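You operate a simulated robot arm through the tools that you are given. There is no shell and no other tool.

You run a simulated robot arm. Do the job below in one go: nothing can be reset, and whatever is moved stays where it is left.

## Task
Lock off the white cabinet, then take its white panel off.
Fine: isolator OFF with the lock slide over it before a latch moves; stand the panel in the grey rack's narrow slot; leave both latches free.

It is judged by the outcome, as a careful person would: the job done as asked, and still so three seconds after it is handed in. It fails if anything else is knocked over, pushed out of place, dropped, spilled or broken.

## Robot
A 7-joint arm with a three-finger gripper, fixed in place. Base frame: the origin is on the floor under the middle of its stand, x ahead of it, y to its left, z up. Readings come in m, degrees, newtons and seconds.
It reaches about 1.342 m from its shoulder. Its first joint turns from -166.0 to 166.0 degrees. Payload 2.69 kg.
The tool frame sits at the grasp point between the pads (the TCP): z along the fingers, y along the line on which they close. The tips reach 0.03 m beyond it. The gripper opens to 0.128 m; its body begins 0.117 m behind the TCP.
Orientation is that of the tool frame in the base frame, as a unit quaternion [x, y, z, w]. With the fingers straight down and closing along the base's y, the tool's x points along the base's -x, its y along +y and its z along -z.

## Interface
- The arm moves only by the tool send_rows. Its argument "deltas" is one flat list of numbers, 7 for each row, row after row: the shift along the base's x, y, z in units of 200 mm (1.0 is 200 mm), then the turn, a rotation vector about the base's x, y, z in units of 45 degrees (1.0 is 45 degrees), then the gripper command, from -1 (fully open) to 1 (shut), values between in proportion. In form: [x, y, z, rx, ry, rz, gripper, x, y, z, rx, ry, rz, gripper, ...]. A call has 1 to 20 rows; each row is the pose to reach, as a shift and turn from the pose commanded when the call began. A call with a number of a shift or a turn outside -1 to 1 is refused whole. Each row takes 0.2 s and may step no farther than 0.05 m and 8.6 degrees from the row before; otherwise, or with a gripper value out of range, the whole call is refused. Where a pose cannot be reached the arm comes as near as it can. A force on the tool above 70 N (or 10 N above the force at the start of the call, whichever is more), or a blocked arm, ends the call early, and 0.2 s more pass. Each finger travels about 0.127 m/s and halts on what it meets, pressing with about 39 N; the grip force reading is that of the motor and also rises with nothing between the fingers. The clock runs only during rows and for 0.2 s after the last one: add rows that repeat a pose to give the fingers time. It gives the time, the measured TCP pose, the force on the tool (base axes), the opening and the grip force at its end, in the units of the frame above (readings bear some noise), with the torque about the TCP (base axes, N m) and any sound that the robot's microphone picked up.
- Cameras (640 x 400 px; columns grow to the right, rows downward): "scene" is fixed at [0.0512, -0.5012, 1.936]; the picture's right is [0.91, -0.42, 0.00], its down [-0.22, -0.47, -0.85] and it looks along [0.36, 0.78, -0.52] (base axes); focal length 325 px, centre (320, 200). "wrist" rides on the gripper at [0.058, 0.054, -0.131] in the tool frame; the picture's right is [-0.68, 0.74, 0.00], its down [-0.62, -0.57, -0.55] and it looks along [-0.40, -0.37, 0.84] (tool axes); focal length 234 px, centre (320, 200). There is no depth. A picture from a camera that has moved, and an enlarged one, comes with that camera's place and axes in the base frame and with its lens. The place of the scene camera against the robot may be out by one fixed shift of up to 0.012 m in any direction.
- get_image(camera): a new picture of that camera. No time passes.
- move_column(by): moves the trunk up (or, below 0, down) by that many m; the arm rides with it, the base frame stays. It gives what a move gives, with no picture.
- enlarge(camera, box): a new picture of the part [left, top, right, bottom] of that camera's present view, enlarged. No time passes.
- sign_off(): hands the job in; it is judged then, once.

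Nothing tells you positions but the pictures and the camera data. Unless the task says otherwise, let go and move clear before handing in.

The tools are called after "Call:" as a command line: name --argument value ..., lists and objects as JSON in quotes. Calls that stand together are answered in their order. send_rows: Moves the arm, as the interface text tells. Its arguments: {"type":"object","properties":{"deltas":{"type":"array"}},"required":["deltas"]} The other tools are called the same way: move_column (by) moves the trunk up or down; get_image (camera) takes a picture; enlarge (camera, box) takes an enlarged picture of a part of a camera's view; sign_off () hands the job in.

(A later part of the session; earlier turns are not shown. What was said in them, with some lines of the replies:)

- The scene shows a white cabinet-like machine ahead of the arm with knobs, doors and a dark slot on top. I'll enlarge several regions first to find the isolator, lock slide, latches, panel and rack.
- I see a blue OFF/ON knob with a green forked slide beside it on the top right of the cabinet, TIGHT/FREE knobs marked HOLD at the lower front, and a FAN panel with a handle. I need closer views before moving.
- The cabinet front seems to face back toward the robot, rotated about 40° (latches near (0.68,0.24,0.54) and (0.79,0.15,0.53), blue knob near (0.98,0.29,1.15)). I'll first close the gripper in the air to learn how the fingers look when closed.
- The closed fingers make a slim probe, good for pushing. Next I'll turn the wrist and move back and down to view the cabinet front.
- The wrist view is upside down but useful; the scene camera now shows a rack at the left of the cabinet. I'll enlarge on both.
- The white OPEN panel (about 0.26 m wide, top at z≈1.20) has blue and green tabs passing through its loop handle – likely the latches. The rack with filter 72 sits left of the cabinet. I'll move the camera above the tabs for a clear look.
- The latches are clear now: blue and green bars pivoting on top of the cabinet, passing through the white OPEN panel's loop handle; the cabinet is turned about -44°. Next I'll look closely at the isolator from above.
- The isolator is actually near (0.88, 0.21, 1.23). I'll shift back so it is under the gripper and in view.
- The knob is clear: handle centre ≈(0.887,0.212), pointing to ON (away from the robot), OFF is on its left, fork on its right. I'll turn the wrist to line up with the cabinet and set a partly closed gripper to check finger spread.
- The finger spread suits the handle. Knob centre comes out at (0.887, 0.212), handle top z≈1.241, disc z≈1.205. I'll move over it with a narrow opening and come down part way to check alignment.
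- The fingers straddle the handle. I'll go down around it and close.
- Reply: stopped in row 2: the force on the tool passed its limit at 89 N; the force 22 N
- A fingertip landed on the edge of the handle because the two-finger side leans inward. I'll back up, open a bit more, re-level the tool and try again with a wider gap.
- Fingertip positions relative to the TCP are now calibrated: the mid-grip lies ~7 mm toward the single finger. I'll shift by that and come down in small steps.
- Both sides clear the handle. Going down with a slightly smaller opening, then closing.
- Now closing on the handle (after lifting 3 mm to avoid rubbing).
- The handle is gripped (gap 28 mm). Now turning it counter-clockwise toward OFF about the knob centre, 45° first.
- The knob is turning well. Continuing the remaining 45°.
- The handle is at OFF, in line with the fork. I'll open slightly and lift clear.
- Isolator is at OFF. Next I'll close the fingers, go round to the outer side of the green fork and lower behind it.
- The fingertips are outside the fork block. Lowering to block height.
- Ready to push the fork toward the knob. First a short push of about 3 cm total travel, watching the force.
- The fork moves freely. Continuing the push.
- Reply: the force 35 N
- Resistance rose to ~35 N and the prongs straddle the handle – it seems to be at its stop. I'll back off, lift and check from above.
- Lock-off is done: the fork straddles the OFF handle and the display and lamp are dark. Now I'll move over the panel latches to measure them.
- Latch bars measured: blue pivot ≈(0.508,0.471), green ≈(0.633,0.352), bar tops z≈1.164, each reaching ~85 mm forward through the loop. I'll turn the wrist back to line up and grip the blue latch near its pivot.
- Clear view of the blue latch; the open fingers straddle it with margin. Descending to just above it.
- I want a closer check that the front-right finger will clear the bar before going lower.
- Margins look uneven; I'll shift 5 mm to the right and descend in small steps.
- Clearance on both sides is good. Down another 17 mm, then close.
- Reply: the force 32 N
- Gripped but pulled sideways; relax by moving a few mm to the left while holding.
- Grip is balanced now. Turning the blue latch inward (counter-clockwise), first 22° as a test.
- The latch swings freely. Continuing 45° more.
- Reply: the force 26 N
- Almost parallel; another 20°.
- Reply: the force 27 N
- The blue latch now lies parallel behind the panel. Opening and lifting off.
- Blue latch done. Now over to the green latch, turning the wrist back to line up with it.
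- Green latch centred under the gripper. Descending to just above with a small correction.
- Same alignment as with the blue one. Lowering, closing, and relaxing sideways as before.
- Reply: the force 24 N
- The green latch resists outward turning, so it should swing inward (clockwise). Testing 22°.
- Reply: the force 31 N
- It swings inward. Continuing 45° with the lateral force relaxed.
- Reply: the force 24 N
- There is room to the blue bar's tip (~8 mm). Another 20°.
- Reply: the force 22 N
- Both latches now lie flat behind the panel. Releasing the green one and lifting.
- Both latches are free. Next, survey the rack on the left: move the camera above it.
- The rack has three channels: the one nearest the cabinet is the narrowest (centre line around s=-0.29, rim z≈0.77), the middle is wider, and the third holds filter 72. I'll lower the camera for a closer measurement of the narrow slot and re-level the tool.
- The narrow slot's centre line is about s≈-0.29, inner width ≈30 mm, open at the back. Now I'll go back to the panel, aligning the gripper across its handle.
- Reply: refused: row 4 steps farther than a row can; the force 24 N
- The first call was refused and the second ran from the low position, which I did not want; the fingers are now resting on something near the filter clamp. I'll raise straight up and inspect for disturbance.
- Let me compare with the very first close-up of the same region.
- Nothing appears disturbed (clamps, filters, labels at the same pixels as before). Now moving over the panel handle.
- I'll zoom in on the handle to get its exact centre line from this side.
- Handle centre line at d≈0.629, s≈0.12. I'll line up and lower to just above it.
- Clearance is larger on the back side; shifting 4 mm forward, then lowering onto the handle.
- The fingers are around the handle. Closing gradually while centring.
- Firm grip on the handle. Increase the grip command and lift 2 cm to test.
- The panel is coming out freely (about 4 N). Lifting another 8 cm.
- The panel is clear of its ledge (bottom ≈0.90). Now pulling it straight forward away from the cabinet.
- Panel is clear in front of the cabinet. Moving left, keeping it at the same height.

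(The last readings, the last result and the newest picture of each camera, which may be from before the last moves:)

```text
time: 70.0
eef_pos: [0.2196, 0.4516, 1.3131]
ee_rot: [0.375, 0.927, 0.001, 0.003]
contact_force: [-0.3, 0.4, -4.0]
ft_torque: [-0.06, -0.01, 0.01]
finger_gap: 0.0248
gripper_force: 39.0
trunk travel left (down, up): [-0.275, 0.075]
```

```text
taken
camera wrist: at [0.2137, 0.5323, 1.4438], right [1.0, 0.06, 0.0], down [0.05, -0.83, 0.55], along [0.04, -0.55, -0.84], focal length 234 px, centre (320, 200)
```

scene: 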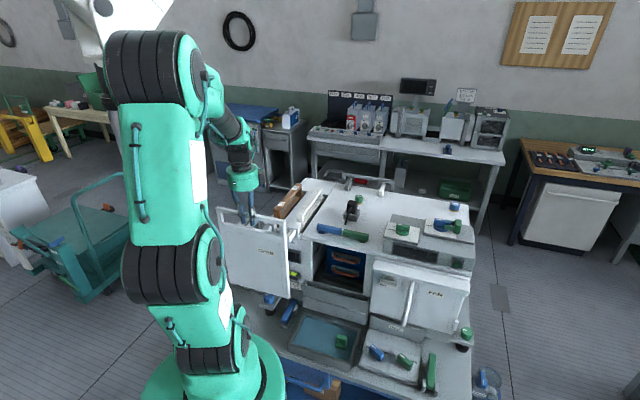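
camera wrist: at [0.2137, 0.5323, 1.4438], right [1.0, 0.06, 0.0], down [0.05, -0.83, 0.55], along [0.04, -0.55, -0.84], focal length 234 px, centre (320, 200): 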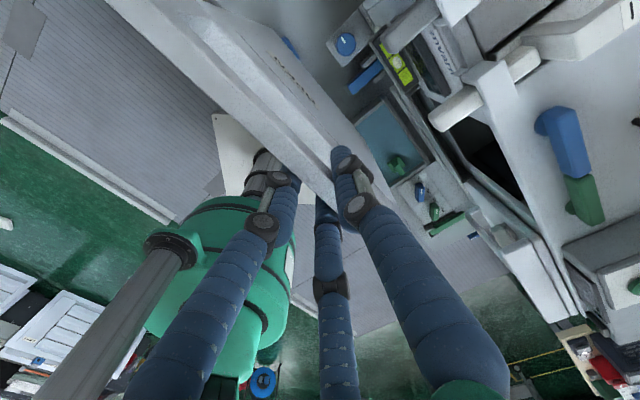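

Next I'll shift a bit further left and away from the filter lever, then turn the panel through the first 45°.

Call:
send_rows --deltas '[-0.13, 0.072, 0, 0, 0, 0, 0.95, -0.28, 0.155, 0, 0, 0, 0, 0.95, -0.43, 0.239, 0, 0, 0, 0, 0.95, -0.59, 0.3275, 0, 0, 0, 0, 0.95, -0.59, 0.3275, 0, 0, 0, 0.16, 0.95, -0.59, 0.3275, 0, 0, 0, 0.32, 0.95, -0.59, 0.3275, 0, 0, 0, 0.48, 0.95, -0.59, 0.3275, 0, 0, 0, 0.64, 0.95, -0.59, 0.3275, 0, 0, 0, 0.8, 0.95, -0.59, 0.3275, 0, 0, 0, 0.96, 0.95]'

Call:
get_image --camera "scene"

Call:
get_image --camera "wrist"

```text
time: 72.2
eef_pos: [0.1124, 0.5161, 1.3149]
ee_rot: [0.019, 1.0, 0.003, 0.001]
contact_force: [-0.7, 0.1, -5.7]
ft_torque: [-0.04, 0.0, 0.0]
finger_gap: 0.0243
gripper_force: 39.2
trunk travel left (down, up): [-0.275, 0.075]
```

```text
taken
```

scene: 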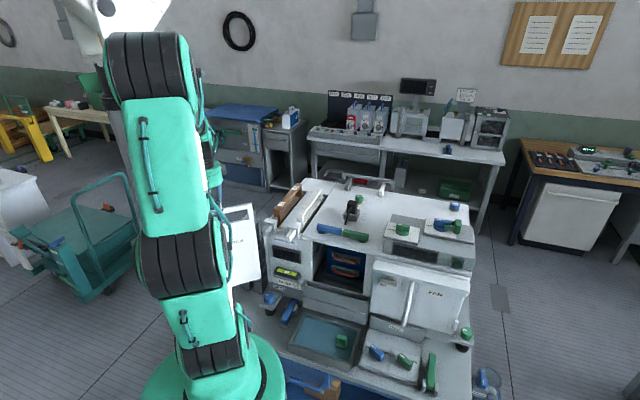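

```text
taken
camera wrist: at [0.0551, 0.5727, 1.4458], right [0.7, 0.71, 0.01], down [0.59, -0.59, 0.55], along [0.39, -0.38, -0.84], focal length 234 px, centre (320, 200)
```

wrist: 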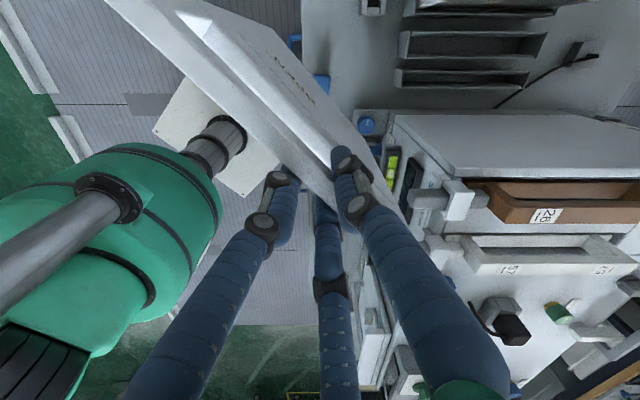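

The panel is halfway round, with clear space to the lever. Completing the turn.

Call:
send_rows --deltas '[-0.02, 0, 0, 0, 0, 0.16, 0.95, -0.04, 0, 0, 0, 0, 0.32, 0.95, -0.05, 0, 0, 0, 0, 0.48, 0.95, -0.05, 0, 0, 0, 0, 0.64, 0.95, -0.05, 0, 0, 0, 0, 0.8, 0.95, -0.05, 0, 0, 0, 0, 0.96, 0.95, -0.05, 0, 0, 0, 0, 1.0, 0.95]'

Call:
get_image --camera "scene"

Call:
get_image --camera "wrist"

```text
time: 73.8
eef_pos: [0.1094, 0.5148, 1.3141]
ee_rot: [-0.358, 0.934, 0.001, 0.0]
contact_force: [0.9, 0.1, -3.7]
ft_torque: [-0.01, -0.01, 0.01]
finger_gap: 0.0247
gripper_force: 38.9
trunk travel left (down, up): [-0.275, 0.075]
```

```text
taken
```

scene: 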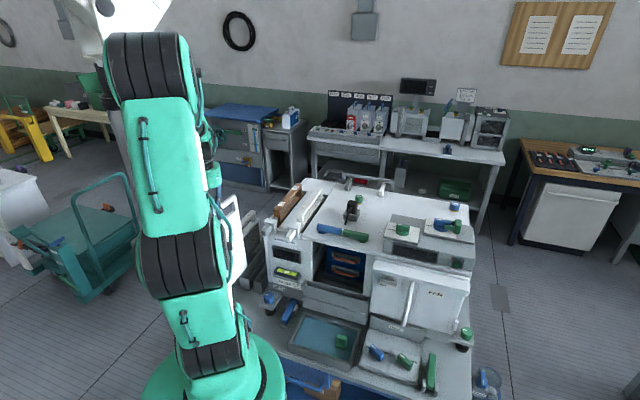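

```text
taken
camera wrist: at [0.0298, 0.5164, 1.4439], right [0.01, 1.0, 0.0], down [0.84, -0.01, 0.55], along [0.55, 0.0, -0.84], focal length 234 px, centre (320, 200)
```

wrist: 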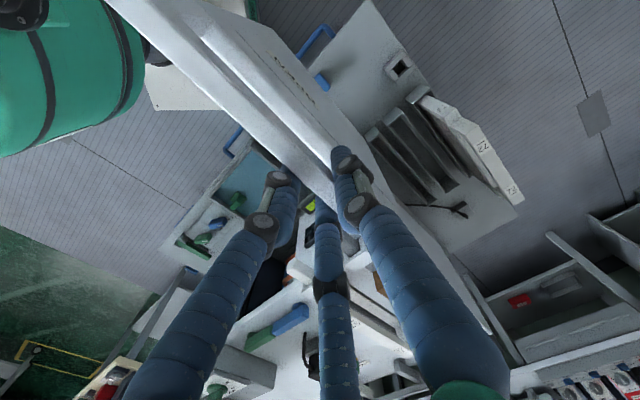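

The arm is slightly short of the commanded pose here (near its inner reach). I'll move outward along the slot direction toward the rack, staying high.

Call:
send_rows --deltas '[0.1, 0.098, 0, 0, 0, 0, 0.95, 0.23, 0.226, 0, 0, 0, 0, 0.95, 0.36, 0.353, 0, 0, 0, 0, 0.95, 0.5, 0.49, 0, 0, 0, 0, 0.95, 0.6, 0.589, 0, 0, 0, 0, 0.95, 0.7, 0.687, 0, 0, 0, 0, 0.95, 0.7, 0.687, 0, 0, 0, 0, 0.95]'

Call:
get_image --camera "wrist"

Call:
get_image --camera "scene"

```text
time: 75.4
eef_pos: [0.2294, 0.6555, 1.3124]
ee_rot: [-0.376, 0.927, 0.001, -0.001]
contact_force: [0.1, 0.9, -5.2]
ft_torque: [-0.04, 0.03, -0.01]
finger_gap: 0.0248
gripper_force: 38.6
trunk travel left (down, up): [-0.275, 0.075]
```

```text
taken
camera wrist: at [0.15, 0.6535, 1.4432], right [-0.03, 1.0, 0.0], down [0.84, 0.02, 0.55], along [0.55, 0.02, -0.84], focal length 234 px, centre (320, 200)
```

wrist: 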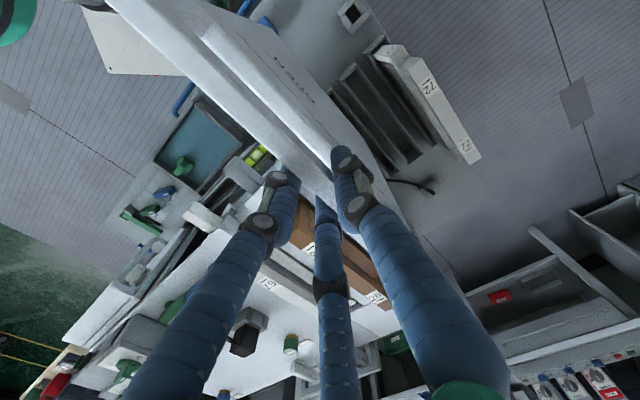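

```text
taken
```

scene: 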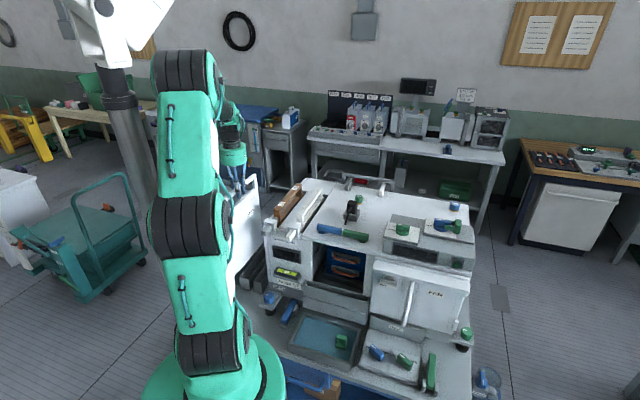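

Tracking is good again. Moving the rest of the way over the narrow slot, still high.

Call:
send_rows --deltas '[0.12, 0.115, 0, 0, 0, 0, 0.95, 0.26, 0.25, 0, 0, 0, 0, 0.95, 0.4, 0.386, 0, 0, 0, 0, 0.95, 0.53, 0.511, 0, 0, 0, 0, 0.95, 0.62, 0.598, 0, 0, 0, 0, 0.95, 0.668, 0.66, 0, 0, 0, 0, 0.95, 0.668, 0.66, 0, 0, 0, 0, 0.95]'

Call:
get_image --camera "wrist"

Call:
enlarge --camera "scene" --box '[210, 190, 322, 300]'

```text
time: 77.0
eef_pos: [0.3648, 0.7887, 1.3126]
ee_rot: [-0.375, 0.927, 0.0, 0.0]
contact_force: [0.3, -0.1, -5.2]
ft_torque: [-0.04, 0.0, 0.01]
finger_gap: 0.0245
gripper_force: 38.5
trunk travel left (down, up): [-0.275, 0.075]
```

```text
taken
camera wrist: at [0.2851, 0.7875, 1.4431], right [-0.03, 1.0, 0.0], down [0.84, 0.02, 0.55], along [0.55, 0.02, -0.84], focal length 234 px, centre (320, 200)
```

wrist: 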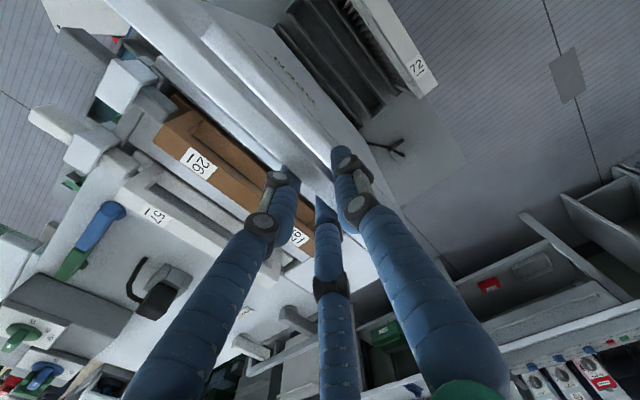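

```text
3.64 times, centred on (266, 245) of scene
camera zoom: at [0.0512, -0.5012, 1.936], right [0.91, -0.42, 0.0], down [-0.22, -0.47, -0.85], along [0.36, 0.78, -0.52], focal length 1181 px, centre (516, 36)
```

zoom: 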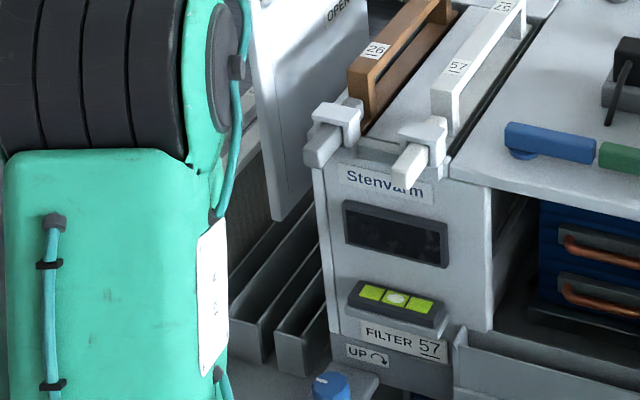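

The panel hangs above the narrow slot. I'll zoom in on panel bottom and slot front from the scene camera to check lateral alignment.

Call:
enlarge --camera "scene" --box '[236, 235, 300, 300]'

Call:
enlarge --camera "wrist" --box '[180, 0, 420, 150]'

```text
6.15 times, centred on (268, 268) of scene
camera zoom: at [0.0512, -0.5012, 1.936], right [0.91, -0.42, 0.0], down [-0.22, -0.47, -0.85], along [0.36, 0.78, -0.52], focal length 1998 px, centre (640, -215)
```

zoom: 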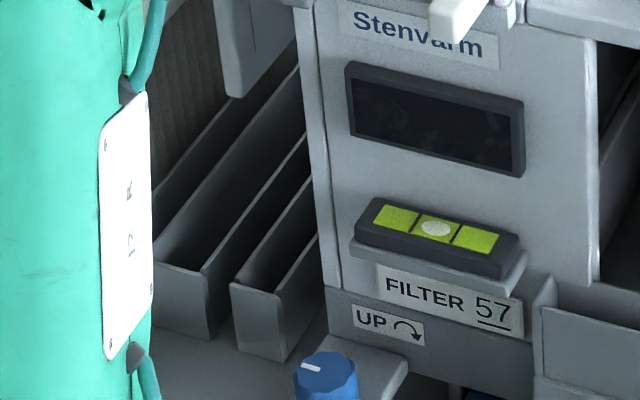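

```text
2.67 times, centred on (300, 75) of wrist
camera zoom: at [0.2851, 0.7875, 1.4431], right [-0.03, 1.0, 0.0], down [0.84, 0.02, 0.55], along [0.55, 0.02, -0.84], focal length 624 px, centre (373, 533)
```

zoom: 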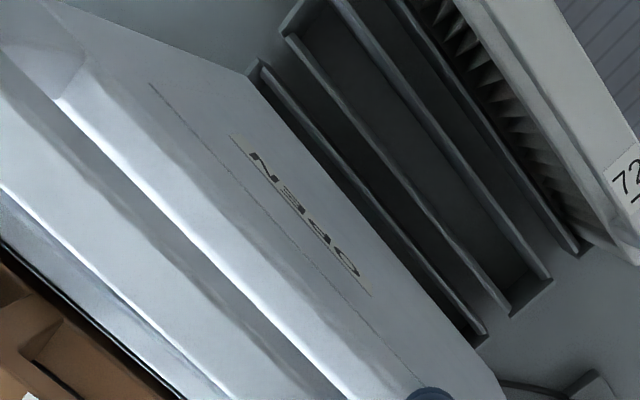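

I need sharper views of the slot front and the panel's lower front corner.

Call:
enlarge --camera "scene" --box '[240, 262, 280, 292]'

Call:
enlarge --camera "scene" --box '[240, 235, 280, 265]'

```text
13.33 times, centred on (260, 277) of scene
camera zoom: at [0.0512, -0.5012, 1.936], right [0.91, -0.42, 0.0], down [-0.22, -0.47, -0.85], along [0.36, 0.78, -0.52], focal length 4330 px, centre (1120, -827)
```

zoom: 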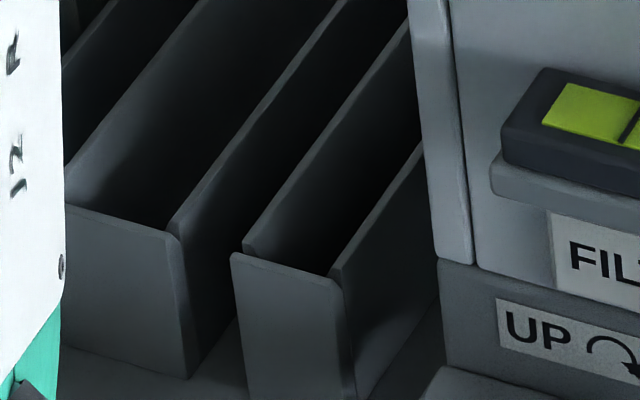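

```text
13.33 times, centred on (260, 250) of scene
camera zoom: at [0.0512, -0.5012, 1.936], right [0.91, -0.42, 0.0], down [-0.22, -0.47, -0.85], along [0.36, 0.78, -0.52], focal length 4330 px, centre (1120, -467)
```

zoom: 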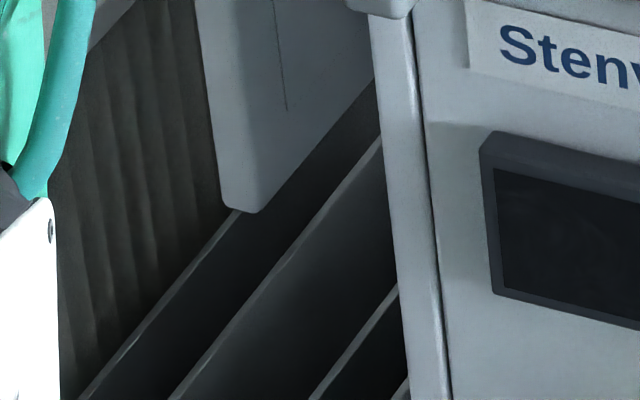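

From the scene view the panel needs about 1 cm to the right and ~2° more turn to match the slot. I'll apply that and lower to just above the rim.

Call:
send_rows --deltas '[0.016, -0.016, 0, 0, 0, 0.02, 0.95, 0.032, -0.0315, -0.1, 0, 0, 0.042, 0.95, 0.032, -0.0315, -0.25, 0, 0, 0.042, 0.95, 0.032, -0.0315, -0.4, 0, 0, 0.042, 0.95, 0.032, -0.0315, -0.55, 0, 0, 0.042, 0.95, 0.032, -0.0315, -0.64, 0, 0, 0.042, 0.95, 0.032, -0.0315, -0.64, 0, 0, 0.042, 0.95]'

Call:
enlarge --camera "scene" --box '[240, 255, 280, 285]'

Call:
enlarge --camera "wrist" --box '[180, 0, 420, 150]'

Call:
get_image --camera "scene"

```text
time: 78.6
eef_pos: [0.3699, 0.7801, 1.1865]
ee_rot: [-0.392, 0.92, 0.002, 0.001]
contact_force: [-0.8, -0.3, -4.4]
ft_torque: [-0.01, 0.0, 0.01]
finger_gap: 0.0247
gripper_force: 38.9
trunk travel left (down, up): [-0.275, 0.075]
```

```text
13.33 times, centred on (260, 270) of scene
camera zoom: at [0.0512, -0.5012, 1.936], right [0.91, -0.42, 0.0], down [-0.22, -0.47, -0.85], along [0.36, 0.78, -0.52], focal length 4330 px, centre (1120, -733)
```

zoom: 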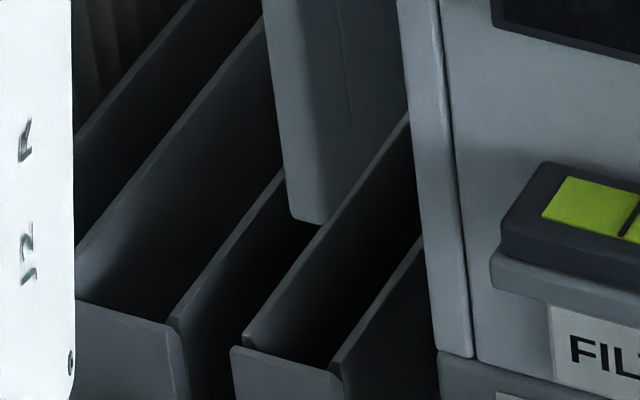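

```text
2.67 times, centred on (300, 75) of wrist
camera zoom: at [0.2908, 0.7767, 1.317], right [-0.06, 1.0, 0.0], down [0.83, 0.05, 0.55], along [0.55, 0.04, -0.84], focal length 624 px, centre (373, 533)
```

zoom: 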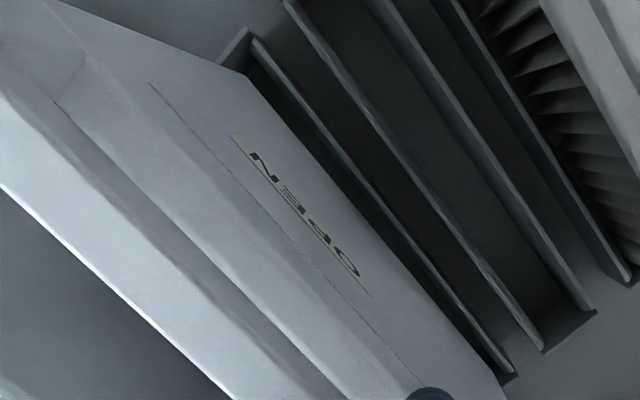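

```text
taken
```

scene: 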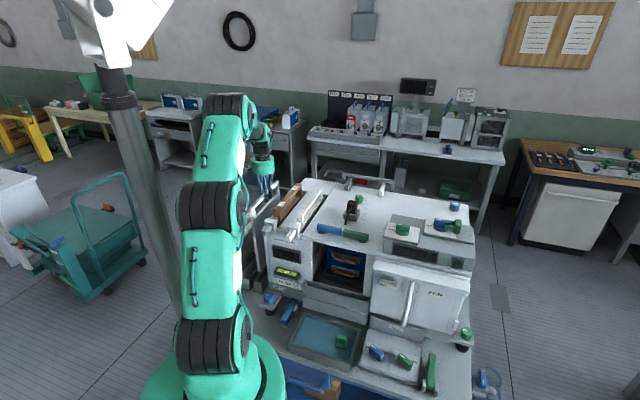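

Alignment is within a few millimetres in both views. A 3 mm nudge right and down to just above the rim.

Call:
send_rows --deltas '[0.011, -0.0105, 0, 0, 0, 0, 0.95, 0.011, -0.0105, -0.08, 0, 0, 0, 0.95, 0.011, -0.0105, -0.16, 0, 0, 0, 0.95, 0.011, -0.0105, -0.205, 0, 0, 0, 0.95, 0.011, -0.0105, -0.205, 0, 0, 0, 0.95]'

Call:
enlarge --camera "scene" --box '[240, 262, 280, 292]'

Call:
enlarge --camera "wrist" --box '[180, 0, 420, 150]'

```text
time: 79.8
eef_pos: [0.3718, 0.7778, 1.1424]
ee_rot: [-0.391, 0.92, 0.001, 0.0]
contact_force: [-0.2, 0.5, -5.0]
ft_torque: [0.0, -0.03, -0.01]
finger_gap: 0.0245
gripper_force: 39.2
trunk travel left (down, up): [-0.275, 0.075]
```

```text
13.33 times, centred on (260, 277) of scene
camera zoom: at [0.0512, -0.5012, 1.936], right [0.91, -0.42, 0.0], down [-0.22, -0.47, -0.85], along [0.36, 0.78, -0.52], focal length 4330 px, centre (1120, -827)
```

zoom: 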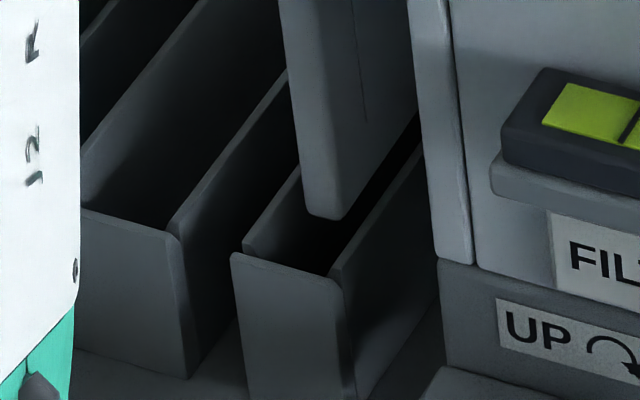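

```text
2.67 times, centred on (300, 75) of wrist
camera zoom: at [0.2919, 0.7746, 1.274], right [-0.06, 1.0, 0.0], down [0.84, 0.05, 0.55], along [0.55, 0.04, -0.84], focal length 624 px, centre (373, 533)
```

zoom: 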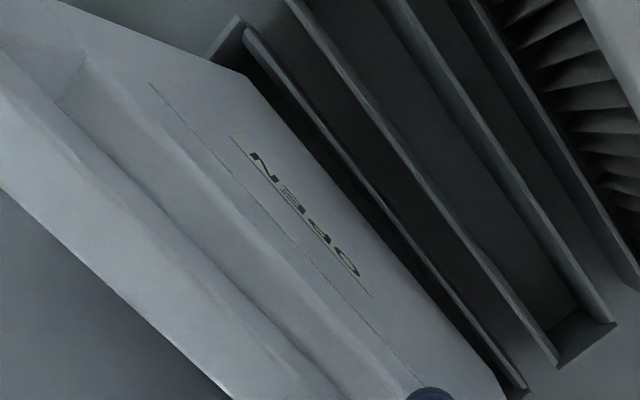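

The panel's lower end sits between the slot walls. Nudging 1.5 mm right and lowering 15 mm into the slot.

Call:
send_rows --deltas '[0.005, -0.005, 0, 0, 0, 0, 0.95, 0.005, -0.005, -0.025, 0, 0, 0, 0.95, 0.005, -0.005, -0.05, 0, 0, 0, 0.95, 0.005, -0.005, -0.075, 0, 0, 0, 0.95, 0.005, -0.005, -0.1, 0, 0, 0, 0.95]'

Call:
enlarge --camera "scene" --box '[240, 262, 280, 292]'

Call:
enlarge --camera "wrist" --box '[180, 0, 420, 150]'

```text
time: 81.0
eef_pos: [0.3728, 0.7748, 1.1232]
ee_rot: [-0.392, 0.92, 0.002, 0.0]
contact_force: [-0.7, 1.0, -4.7]
ft_torque: [0.14, 0.14, -0.12]
finger_gap: 0.0243
gripper_force: 39.0
trunk travel left (down, up): [-0.275, 0.075]
```

```text
13.33 times, centred on (260, 277) of scene
camera zoom: at [0.0512, -0.5012, 1.936], right [0.91, -0.42, 0.0], down [-0.22, -0.47, -0.85], along [0.36, 0.78, -0.52], focal length 4330 px, centre (1120, -827)
```

zoom: 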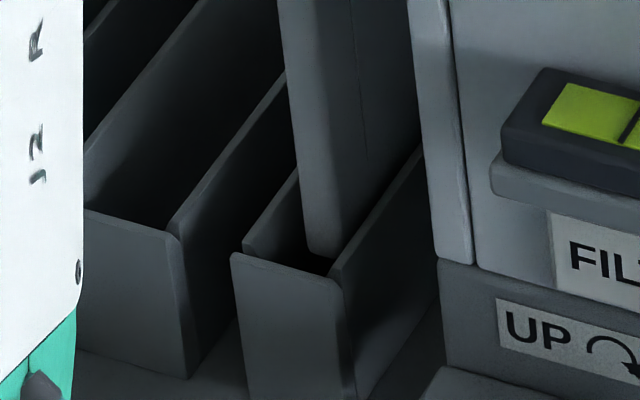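

```text
2.67 times, centred on (300, 75) of wrist
camera zoom: at [0.2934, 0.7734, 1.2537], right [-0.06, 1.0, 0.0], down [0.84, 0.05, 0.55], along [0.55, 0.04, -0.84], focal length 624 px, centre (373, 533)
```

zoom: 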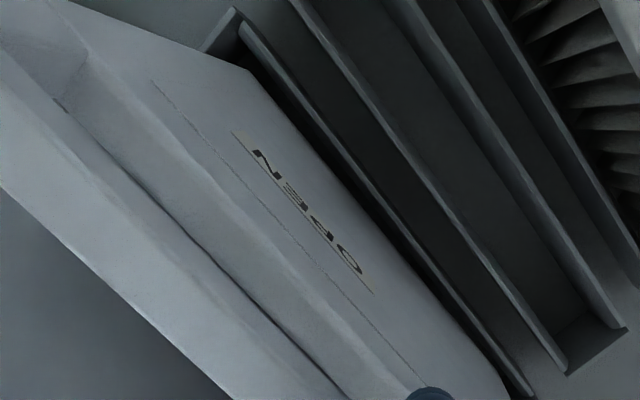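

The panel is entering; it seems to brush the right wall, so I'll move back 3 mm left and continue down.

Call:
send_rows --deltas '[-0.011, 0.0105, 0, 0, 0, 0, 0.95, -0.011, 0.0105, -0.05, 0, 0, 0, 0.95, -0.011, 0.0105, -0.1, 0, 0, 0, 0.95, -0.011, 0.0105, -0.1, 0, 0, 0, 0.95]'

Call:
enlarge --camera "scene" --box '[240, 262, 280, 292]'

Call:
enlarge --camera "wrist" --box '[180, 0, 420, 150]'

```text
time: 82.0
eef_pos: [0.3717, 0.7792, 1.1032]
ee_rot: [-0.391, 0.92, 0.001, 0.001]
contact_force: [-1.1, -0.1, -5.3]
ft_torque: [-0.05, 0.0, 0.04]
finger_gap: 0.0248
gripper_force: 38.4
trunk travel left (down, up): [-0.275, 0.075]
```

```text
13.33 times, centred on (260, 277) of scene
camera zoom: at [0.0512, -0.5012, 1.936], right [0.91, -0.42, 0.0], down [-0.22, -0.47, -0.85], along [0.36, 0.78, -0.52], focal length 4330 px, centre (1120, -827)
```

zoom: 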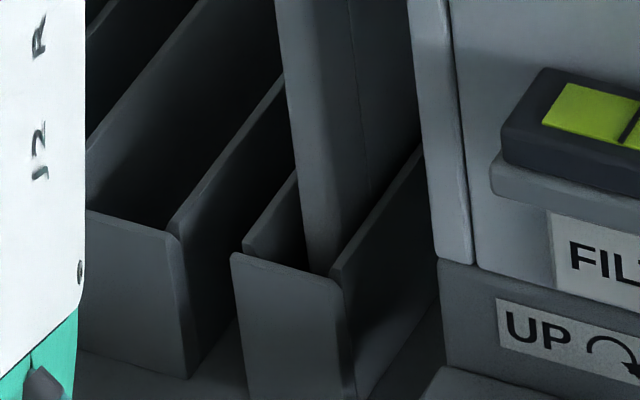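

```text
2.67 times, centred on (300, 75) of wrist
camera zoom: at [0.2916, 0.7761, 1.2338], right [-0.06, 1.0, 0.0], down [0.84, 0.05, 0.55], along [0.55, 0.04, -0.84], focal length 624 px, centre (373, 533)
```

zoom: 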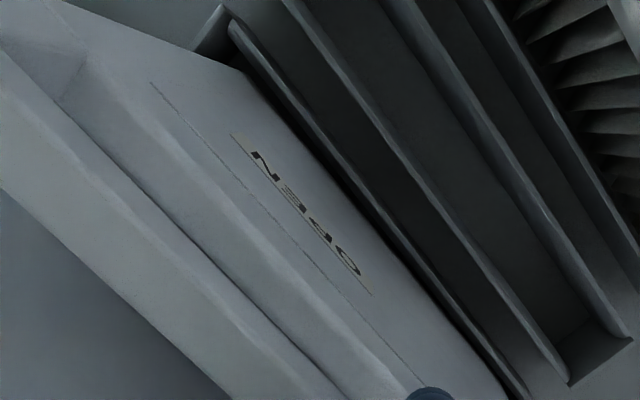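

Force and torque are back to the free-hanging values; the panel is inside the slot. Lowering further in small steps.

Call:
send_rows --deltas '[0, 0, -0.04, 0, 0, 0, 0.95, 0, 0, -0.08, 0, 0, 0, 0.95, 0, 0, -0.12, 0, 0, 0, 0.95, 0, 0, -0.12, 0, 0, 0, 0.95]'

Call:
enlarge --camera "scene" --box '[230, 150, 330, 290]'

Call:
get_image --camera "wrist"

```text
time: 83.0
eef_pos: [0.3712, 0.779, 1.0779]
ee_rot: [-0.391, 0.92, 0.001, 0.001]
contact_force: [-0.1, -0.1, -5.4]
ft_torque: [-0.02, -0.01, 0.02]
finger_gap: 0.0247
gripper_force: 38.6
trunk travel left (down, up): [-0.275, 0.075]
```

```text
2.86 times, centred on (280, 220) of scene
camera zoom: at [0.0512, -0.5012, 1.936], right [0.91, -0.42, 0.0], down [-0.22, -0.47, -0.85], along [0.36, 0.78, -0.52], focal length 928 px, centre (434, 143)
```

zoom: 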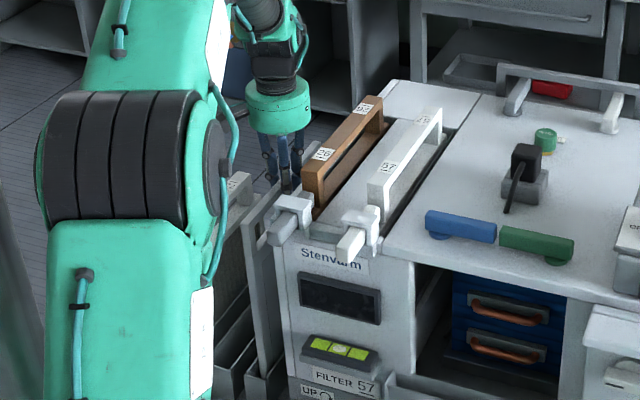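

```text
taken
camera wrist: at [0.2913, 0.776, 1.2094], right [-0.06, 1.0, 0.0], down [0.84, 0.05, 0.55], along [0.55, 0.04, -0.84], focal length 234 px, centre (320, 200)
```

wrist: 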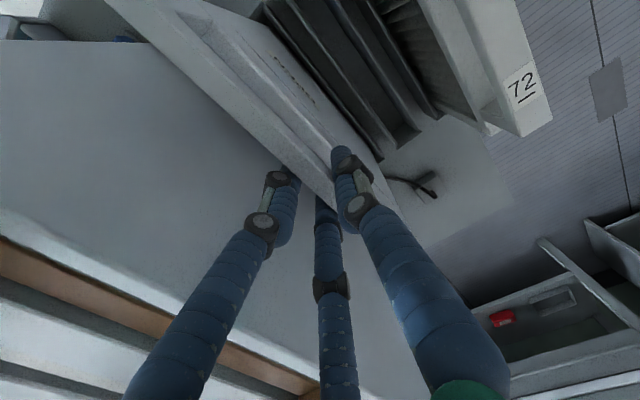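

Still free. Continuing in fine steps until it touches the slot floor.

Call:
send_rows --deltas '[0, 0, -0.02, 0, 0, 0, 0.95, 0, 0, -0.04, 0, 0, 0, 0.95, 0, 0, -0.05, 0, 0, 0, 0.95, 0, 0, -0.05, 0, 0, 0, 0.95]'

```text
time: 84.0
eef_pos: [0.3711, 0.7792, 1.0684]
ee_rot: [-0.392, 0.92, 0.002, 0.0]
contact_force: [-0.4, 0.7, -4.9]
ft_torque: [-0.03, 0.0, 0.01]
finger_gap: 0.0248
gripper_force: 38.8
trunk travel left (down, up): [-0.275, 0.075]
```

Call:
send_rows --deltas '[0, 0, -0.015, 0, 0, 0, 0.95, 0, 0, -0.03, 0, 0, 0, 0.95, 0, 0, -0.04, 0, 0, 0, 0.95, 0, 0, -0.04, 0, 0, 0, 0.95]'

```text
time: 85.0
eef_pos: [0.3732, 0.7796, 1.0656]
ee_rot: [-0.391, 0.92, 0.004, 0.002]
contact_force: [-3.9, -3.1, 17.3]
ft_torque: [-0.66, 0.76, -0.01]
finger_gap: 0.0247
gripper_force: 39.0
trunk travel left (down, up): [-0.275, 0.075]
```

The panel is on the slot floor (contact +17 N). I'll ease the downward push, then open the fingers slowly.

Call:
send_rows --deltas '[0, 0, 0.015, 0, 0, 0, 0.95, 0, 0, 0.022, 0, 0, 0, 0.95, 0, 0, 0.022, 0, 0, 0, 0.95]'

Call:
enlarge --camera "scene" --box '[240, 262, 280, 292]'

Call:
get_image --camera "wrist"

```text
time: 85.8
eef_pos: [0.371, 0.7783, 1.0637]
ee_rot: [-0.392, 0.92, 0.0, -0.002]
contact_force: [-0.8, 0.6, -4.9]
ft_torque: [-0.03, 0.0, 0.0]
finger_gap: 0.0247
gripper_force: 39.6
trunk travel left (down, up): [-0.275, 0.075]
```

```text
13.33 times, centred on (260, 277) of scene
camera zoom: at [0.0512, -0.5012, 1.936], right [0.91, -0.42, 0.0], down [-0.22, -0.47, -0.85], along [0.36, 0.78, -0.52], focal length 4330 px, centre (1120, -827)
```

zoom: 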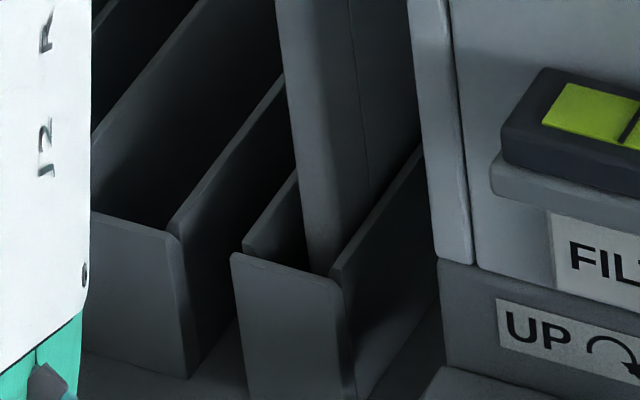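

```text
taken
camera wrist: at [0.2913, 0.7753, 1.1954], right [-0.06, 1.0, 0.0], down [0.84, 0.05, 0.55], along [0.55, 0.03, -0.84], focal length 234 px, centre (320, 200)
```

wrist: 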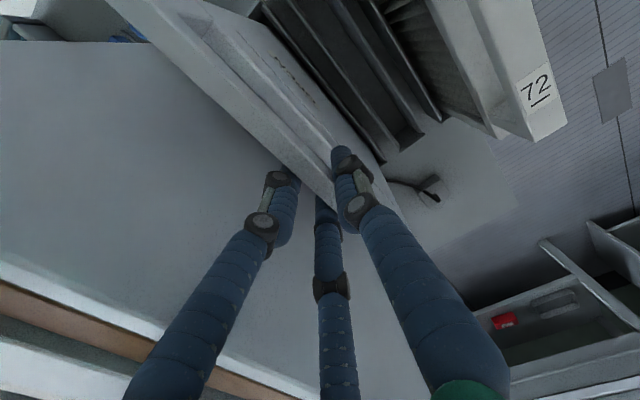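

Setting it down lightly and opening.

Call:
send_rows --deltas '[0, 0, -0.012, 0, 0, 0, 0.95, 0, 0, -0.016, 0, 0, 0, 0.95, 0, 0, -0.016, 0, 0, 0, 0.75, 0, 0, -0.016, 0, 0, 0, 0.6, 0, 0, -0.016, 0, 0, 0, 0.5, 0, 0, -0.016, 0, 0, 0, 0.4]'

Call:
get_image --camera "wrist"

Call:
enlarge --camera "scene" --box '[230, 190, 310, 290]'

```text
time: 87.2
eef_pos: [0.3716, 0.7796, 1.0628]
ee_rot: [-0.392, 0.92, 0.002, 0.0]
contact_force: [-0.8, -1.0, 0.0]
ft_torque: [0.03, 0.0, -0.01]
finger_gap: 0.0384
gripper_force: 0.0
trunk travel left (down, up): [-0.275, 0.075]
```

```text
taken
camera wrist: at [0.2912, 0.7759, 1.1935], right [-0.06, 1.0, 0.0], down [0.83, 0.05, 0.55], along [0.55, 0.04, -0.84], focal length 234 px, centre (320, 200)
```

wrist: 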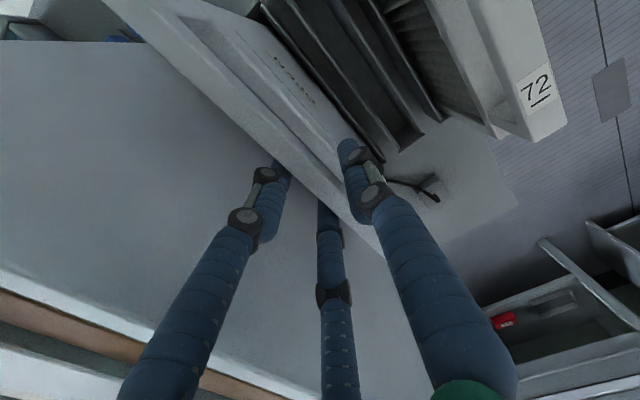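

```text
4.00 times, centred on (270, 240) of scene
camera zoom: at [0.0512, -0.5012, 1.936], right [0.91, -0.42, 0.0], down [-0.22, -0.47, -0.85], along [0.36, 0.78, -0.52], focal length 1299 px, centre (520, 40)
```

zoom: 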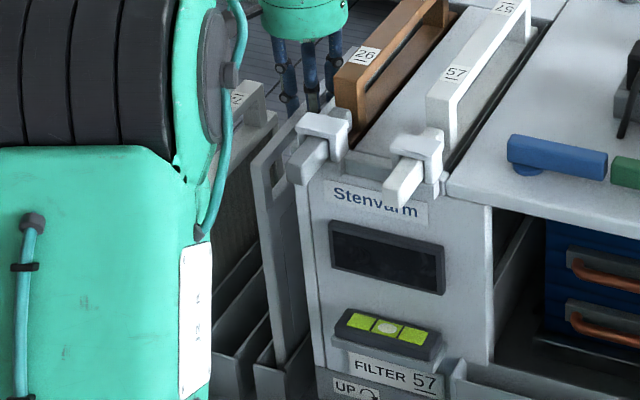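

The panel stands on its own in the slot. Opening a little more before withdrawing.

Call:
send_rows --deltas '[0, 0, 0, 0, 0, 0, 0.2, 0, 0, 0, 0, 0, 0, 0.05, 0, 0, 0, 0, 0, 0, 0.05]'

Call:
enlarge --camera "wrist" --box '[200, 80, 440, 230]'

Call:
enlarge --camera "scene" --box '[230, 170, 310, 250]'

```text
time: 88.0
eef_pos: [0.3713, 0.7798, 1.063]
ee_rot: [-0.392, 0.92, 0.002, 0.0]
contact_force: [-0.2, -0.2, 0.0]
ft_torque: [-0.01, 0.01, -0.04]
finger_gap: 0.0607
gripper_force: 0.0
trunk travel left (down, up): [-0.275, 0.075]
```

```text
2.67 times, centred on (320, 155) of wrist
camera zoom: at [0.2911, 0.7758, 1.1936], right [-0.06, 1.0, 0.0], down [0.83, 0.05, 0.55], along [0.55, 0.04, -0.84], focal length 624 px, centre (320, 320)
```

zoom: 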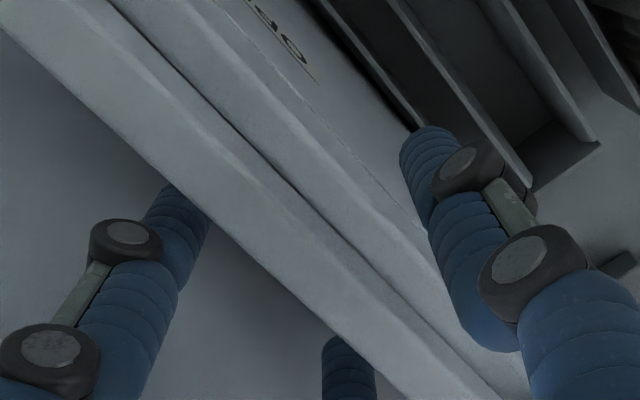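

```text
5.00 times, centred on (270, 210) of scene
camera zoom: at [0.0512, -0.5012, 1.936], right [0.91, -0.42, 0.0], down [-0.22, -0.47, -0.85], along [0.36, 0.78, -0.52], focal length 1624 px, centre (570, 150)
```

zoom: 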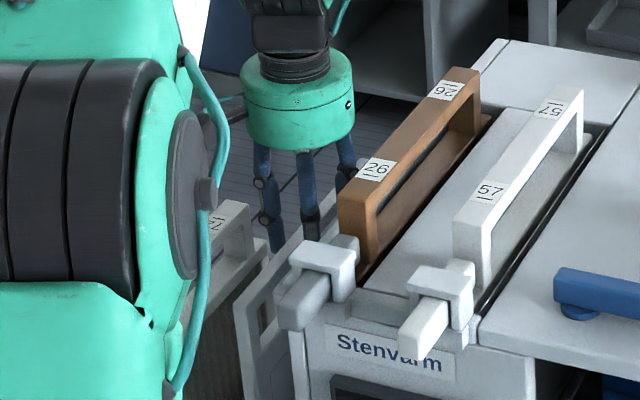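

Both sides have clearance. Rising straight up slowly.

Call:
send_rows --deltas '[0, 0, 0.05, 0, 0, 0, 0.05, 0, 0, 0.12, 0, 0, 0, 0.05, 0, 0, 0.2, 0, 0, 0, 0.05, 0, 0, 0.3, 0, 0, 0, 0.05, 0, 0, 0.45, 0, 0, 0, 0.05, 0, 0, 0.6, 0, 0, 0, 0.05]'

Call:
get_image --camera "wrist"

Call:
enlarge --camera "scene" --box '[230, 190, 310, 290]'

```text
time: 89.4
eef_pos: [0.3676, 0.7797, 1.1826]
ee_rot: [-0.392, 0.92, 0.001, 0.0]
contact_force: [0.5, -0.2, -0.8]
ft_torque: [0.0, 0.0, -0.02]
finger_gap: 0.0608
gripper_force: 0.1
trunk travel left (down, up): [-0.275, 0.075]
```

```text
taken
camera wrist: at [0.2891, 0.7759, 1.3138], right [-0.06, 1.0, 0.0], down [0.84, 0.05, 0.55], along [0.55, 0.04, -0.84], focal length 234 px, centre (320, 200)
```

wrist: 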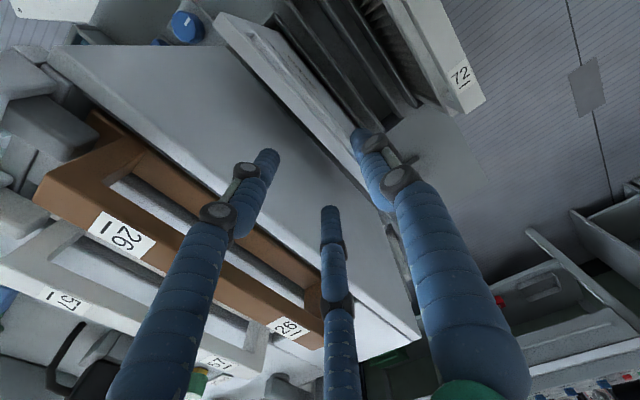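

```text
4.00 times, centred on (270, 240) of scene
camera zoom: at [0.0512, -0.5012, 1.936], right [0.91, -0.42, 0.0], down [-0.22, -0.47, -0.85], along [0.36, 0.78, -0.52], focal length 1299 px, centre (520, 40)
```

zoom: 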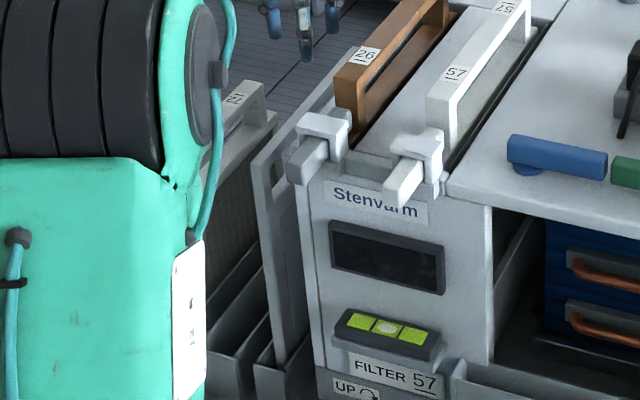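

The panel stands upright in the slot by itself. Rising clear.

Call:
send_rows --deltas '[0, 0, 0.2, 0, 0, 0, 0.3, 0, 0, 0.4, 0, 0, 0, 0.5, 0, 0, 0.6, 0, 0, 0, 0.5, 0, 0, 0.8, 0, 0, 0, 0.5, 0, 0, 1.0, 0, 0, 0, 0.5]'

Call:
get_image --camera "wrist"

Call:
get_image --camera "scene"

```text
time: 90.6
eef_pos: [0.3702, 0.7798, 1.3801]
ee_rot: [-0.392, 0.92, 0.001, 0.0]
contact_force: [-0.7, -0.6, -0.6]
ft_torque: [0.02, -0.01, -0.01]
finger_gap: 0.0322
gripper_force: 0.0
trunk travel left (down, up): [-0.275, 0.075]
```

```text
taken
camera wrist: at [0.2911, 0.7755, 1.5123], right [-0.06, 1.0, 0.0], down [0.83, 0.05, 0.55], along [0.55, 0.04, -0.84], focal length 234 px, centre (320, 200)
```

wrist: 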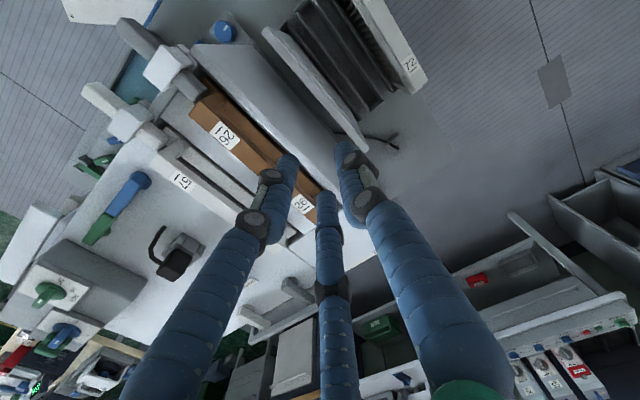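

```text
taken
```

scene: 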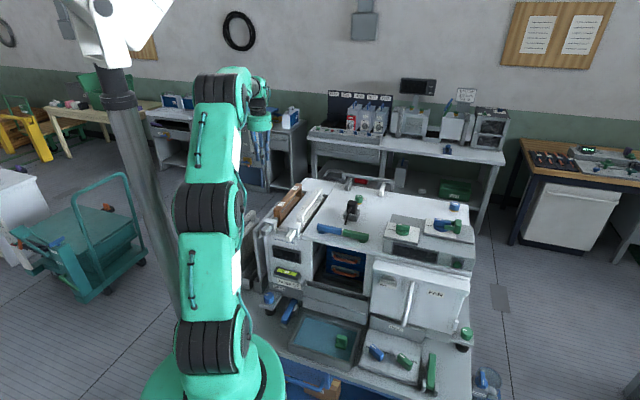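

Now checking all results: the panel in the rack, both latches, and the isolator lock.

Call:
enlarge --camera "wrist" --box '[230, 0, 430, 165]'

Call:
enlarge --camera "scene" --box '[300, 195, 396, 255]'

Call:
enlarge --camera "scene" --box '[390, 200, 486, 260]'

Call:
enlarge --camera "scene" --box '[240, 260, 400, 360]'

Call:
enlarge --camera "scene" --box '[350, 290, 510, 390]'

```text
2.42 times, centred on (330, 82) of wrist
camera zoom: at [0.2911, 0.7755, 1.5123], right [-0.06, 1.0, 0.0], down [0.83, 0.05, 0.55], along [0.55, 0.04, -0.84], focal length 568 px, centre (296, 485)
```

zoom: 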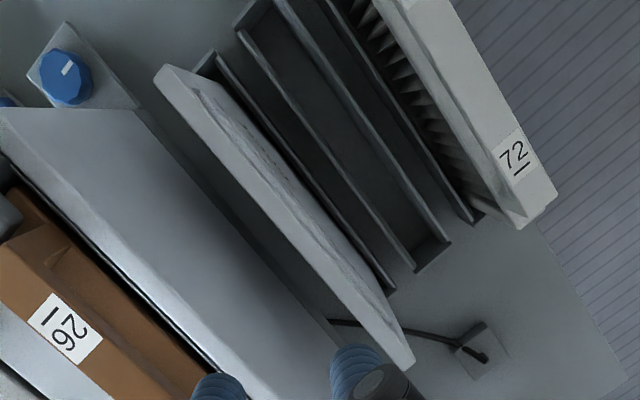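

```text
6.67 times, centred on (348, 225) of scene
camera zoom: at [0.0512, -0.5012, 1.936], right [0.91, -0.42, 0.0], down [-0.22, -0.47, -0.85], along [0.36, 0.78, -0.52], focal length 2165 px, centre (133, 33)
```

zoom: 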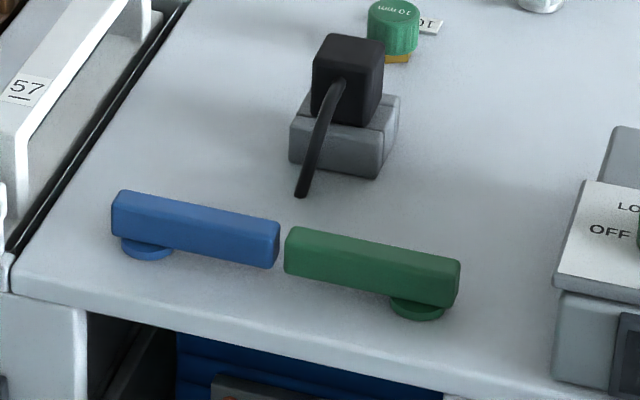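

```text
6.67 times, centred on (438, 230) of scene
camera zoom: at [0.0512, -0.5012, 1.936], right [0.91, -0.42, 0.0], down [-0.22, -0.47, -0.85], along [0.36, 0.78, -0.52], focal length 2165 px, centre (-467, 0)
```

zoom: 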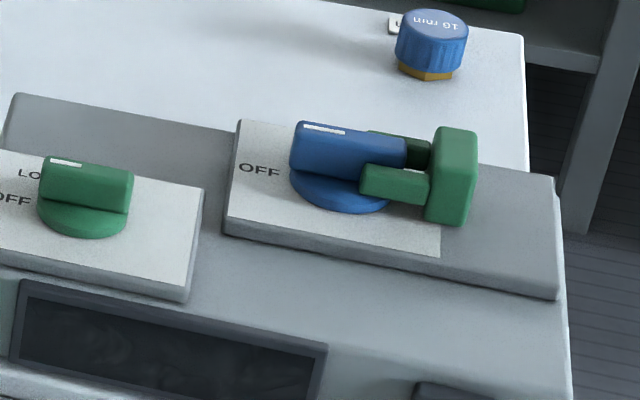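

```text
4.00 times, centred on (320, 310) of scene
camera zoom: at [0.0512, -0.5012, 1.936], right [0.91, -0.42, 0.0], down [-0.22, -0.47, -0.85], along [0.36, 0.78, -0.52], focal length 1299 px, centre (320, -240)
```

zoom: 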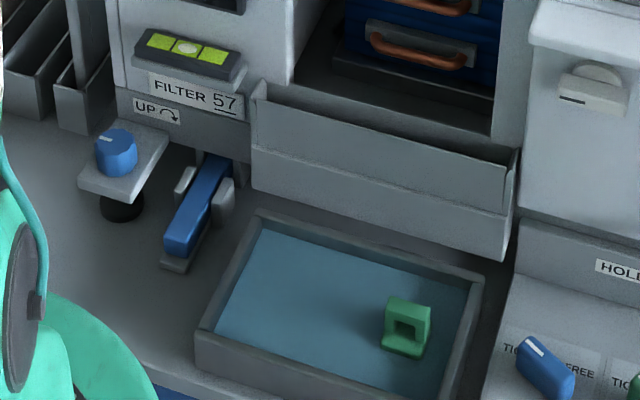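

```text
4.00 times, centred on (430, 340) of scene
camera zoom: at [0.0512, -0.5012, 1.936], right [0.91, -0.42, 0.0], down [-0.22, -0.47, -0.85], along [0.36, 0.78, -0.52], focal length 1299 px, centre (-120, -360)
```

zoom: 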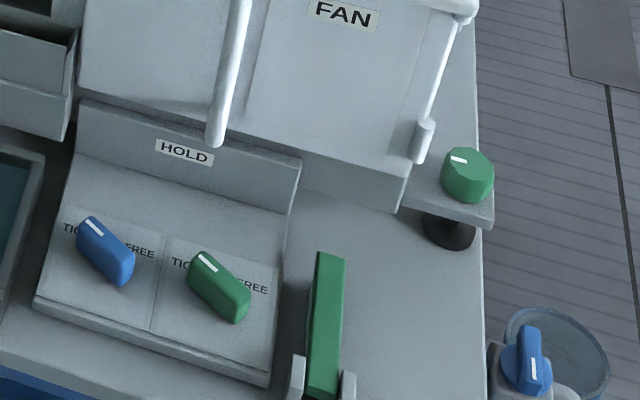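

Everything checks out: fork over the OFF handle, both latches parallel and free, panel standing in the narrow slot, other items unchanged. I'll move further clear, wait a moment, and check the panel once more.

Call:
send_rows --deltas '[0, -0.1, 0.2, 0, 0, 0, 0.5, 0, -0.2, 0.4, 0, 0, 0, 0.5, 0, -0.3, 0.5, 0, 0, 0, 0.5, 0, -0.3, 0.5, 0, 0, 0, 0.5, 0, -0.3, 0.5, 0, 0, 0, 0.5, 0, -0.3, 0.5, 0, 0, 0, 0.5, 0, -0.3, 0.5, 0, 0, 0, 0.5, 0, -0.3, 0.5, 0, 0, 0, 0.5, 0, -0.3, 0.5, 0, 0, 0, 0.5, 0, -0.3, 0.5, 0, 0, 0, 0.5, 0, -0.3, 0.5, 0, 0, 0, 0.5, 0, -0.3, 0.5, 0, 0, 0, 0.5]'

Call:
get_image --camera "wrist"

Call:
enlarge --camera "scene" --box '[230, 190, 310, 290]'

```text
time: 93.2
eef_pos: [0.3711, 0.7213, 1.4829]
ee_rot: [-0.391, 0.92, 0.001, 0.001]
contact_force: [-0.5, -0.9, 0.1]
ft_torque: [-0.02, -0.03, 0.01]
finger_gap: 0.0321
gripper_force: 0.0
trunk travel left (down, up): [-0.275, 0.075]
```

```text
taken
camera wrist: at [0.2916, 0.7171, 1.6137], right [-0.06, 1.0, 0.0], down [0.83, 0.05, 0.55], along [0.55, 0.04, -0.84], focal length 234 px, centre (320, 200)
```

wrist: 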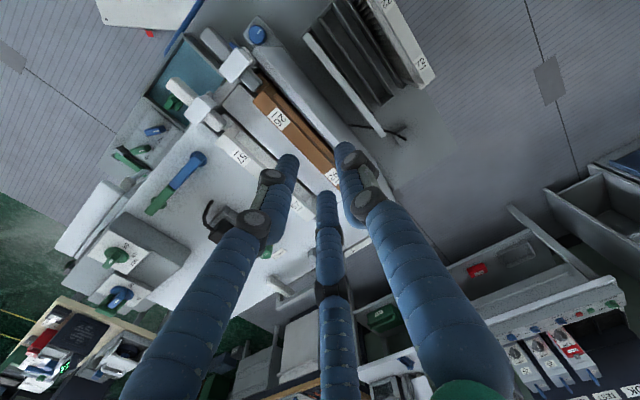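

```text
4.00 times, centred on (270, 240) of scene
camera zoom: at [0.0512, -0.5012, 1.936], right [0.91, -0.42, 0.0], down [-0.22, -0.47, -0.85], along [0.36, 0.78, -0.52], focal length 1299 px, centre (520, 40)
```

zoom: 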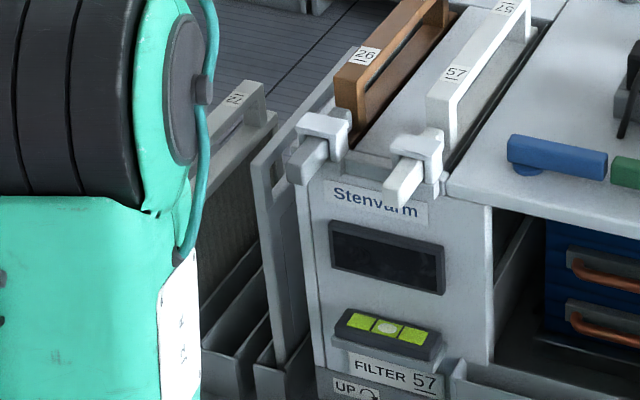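

The panel is still standing upright in the narrow slot, the isolator is locked at OFF, both latches are free, and the gripper is empty and well clear. Handing in.

Call:
sign_off

```text
The job is handed in.
```

The white cabinet is locked off and its white panel is off, standing upright in the grey rack's narrow slot. I handed the job in with the gripper empty and well clear.

- **Isolator:** turned to OFF, with the green lock slide pushed to its stop over the handle before I touched either latch. The cabinet's displays and its lamp went dark.
- **Latches:** I swung the blue and green bars through the panel's handle back by about 87° each. Both were left clear of where the panel sat.
- **Panel:** lifted out by its handle and set on the floor of the slot nearest the cabinet. It was still upright about five seconds after I let go.

**Unplanned contacts:**
- On the first try at the isolator knob a fingertip pressed on the handle, with a brief force of 89 N, and I backed off.
- Later, after one movement command was refused, the next one ran from too low a position. The fingers ended up resting on the front of the cabinet near the filter clamps, at about 24 N.

I compared close-up pictures after the second contact and again at the end. Nothing had shifted, and the clamps, filters and labels were where they started.

I took "latches" to mean the two bars through the panel handle. I left the blue and green TIGHT/FREE knobs marked HOLD as they were.
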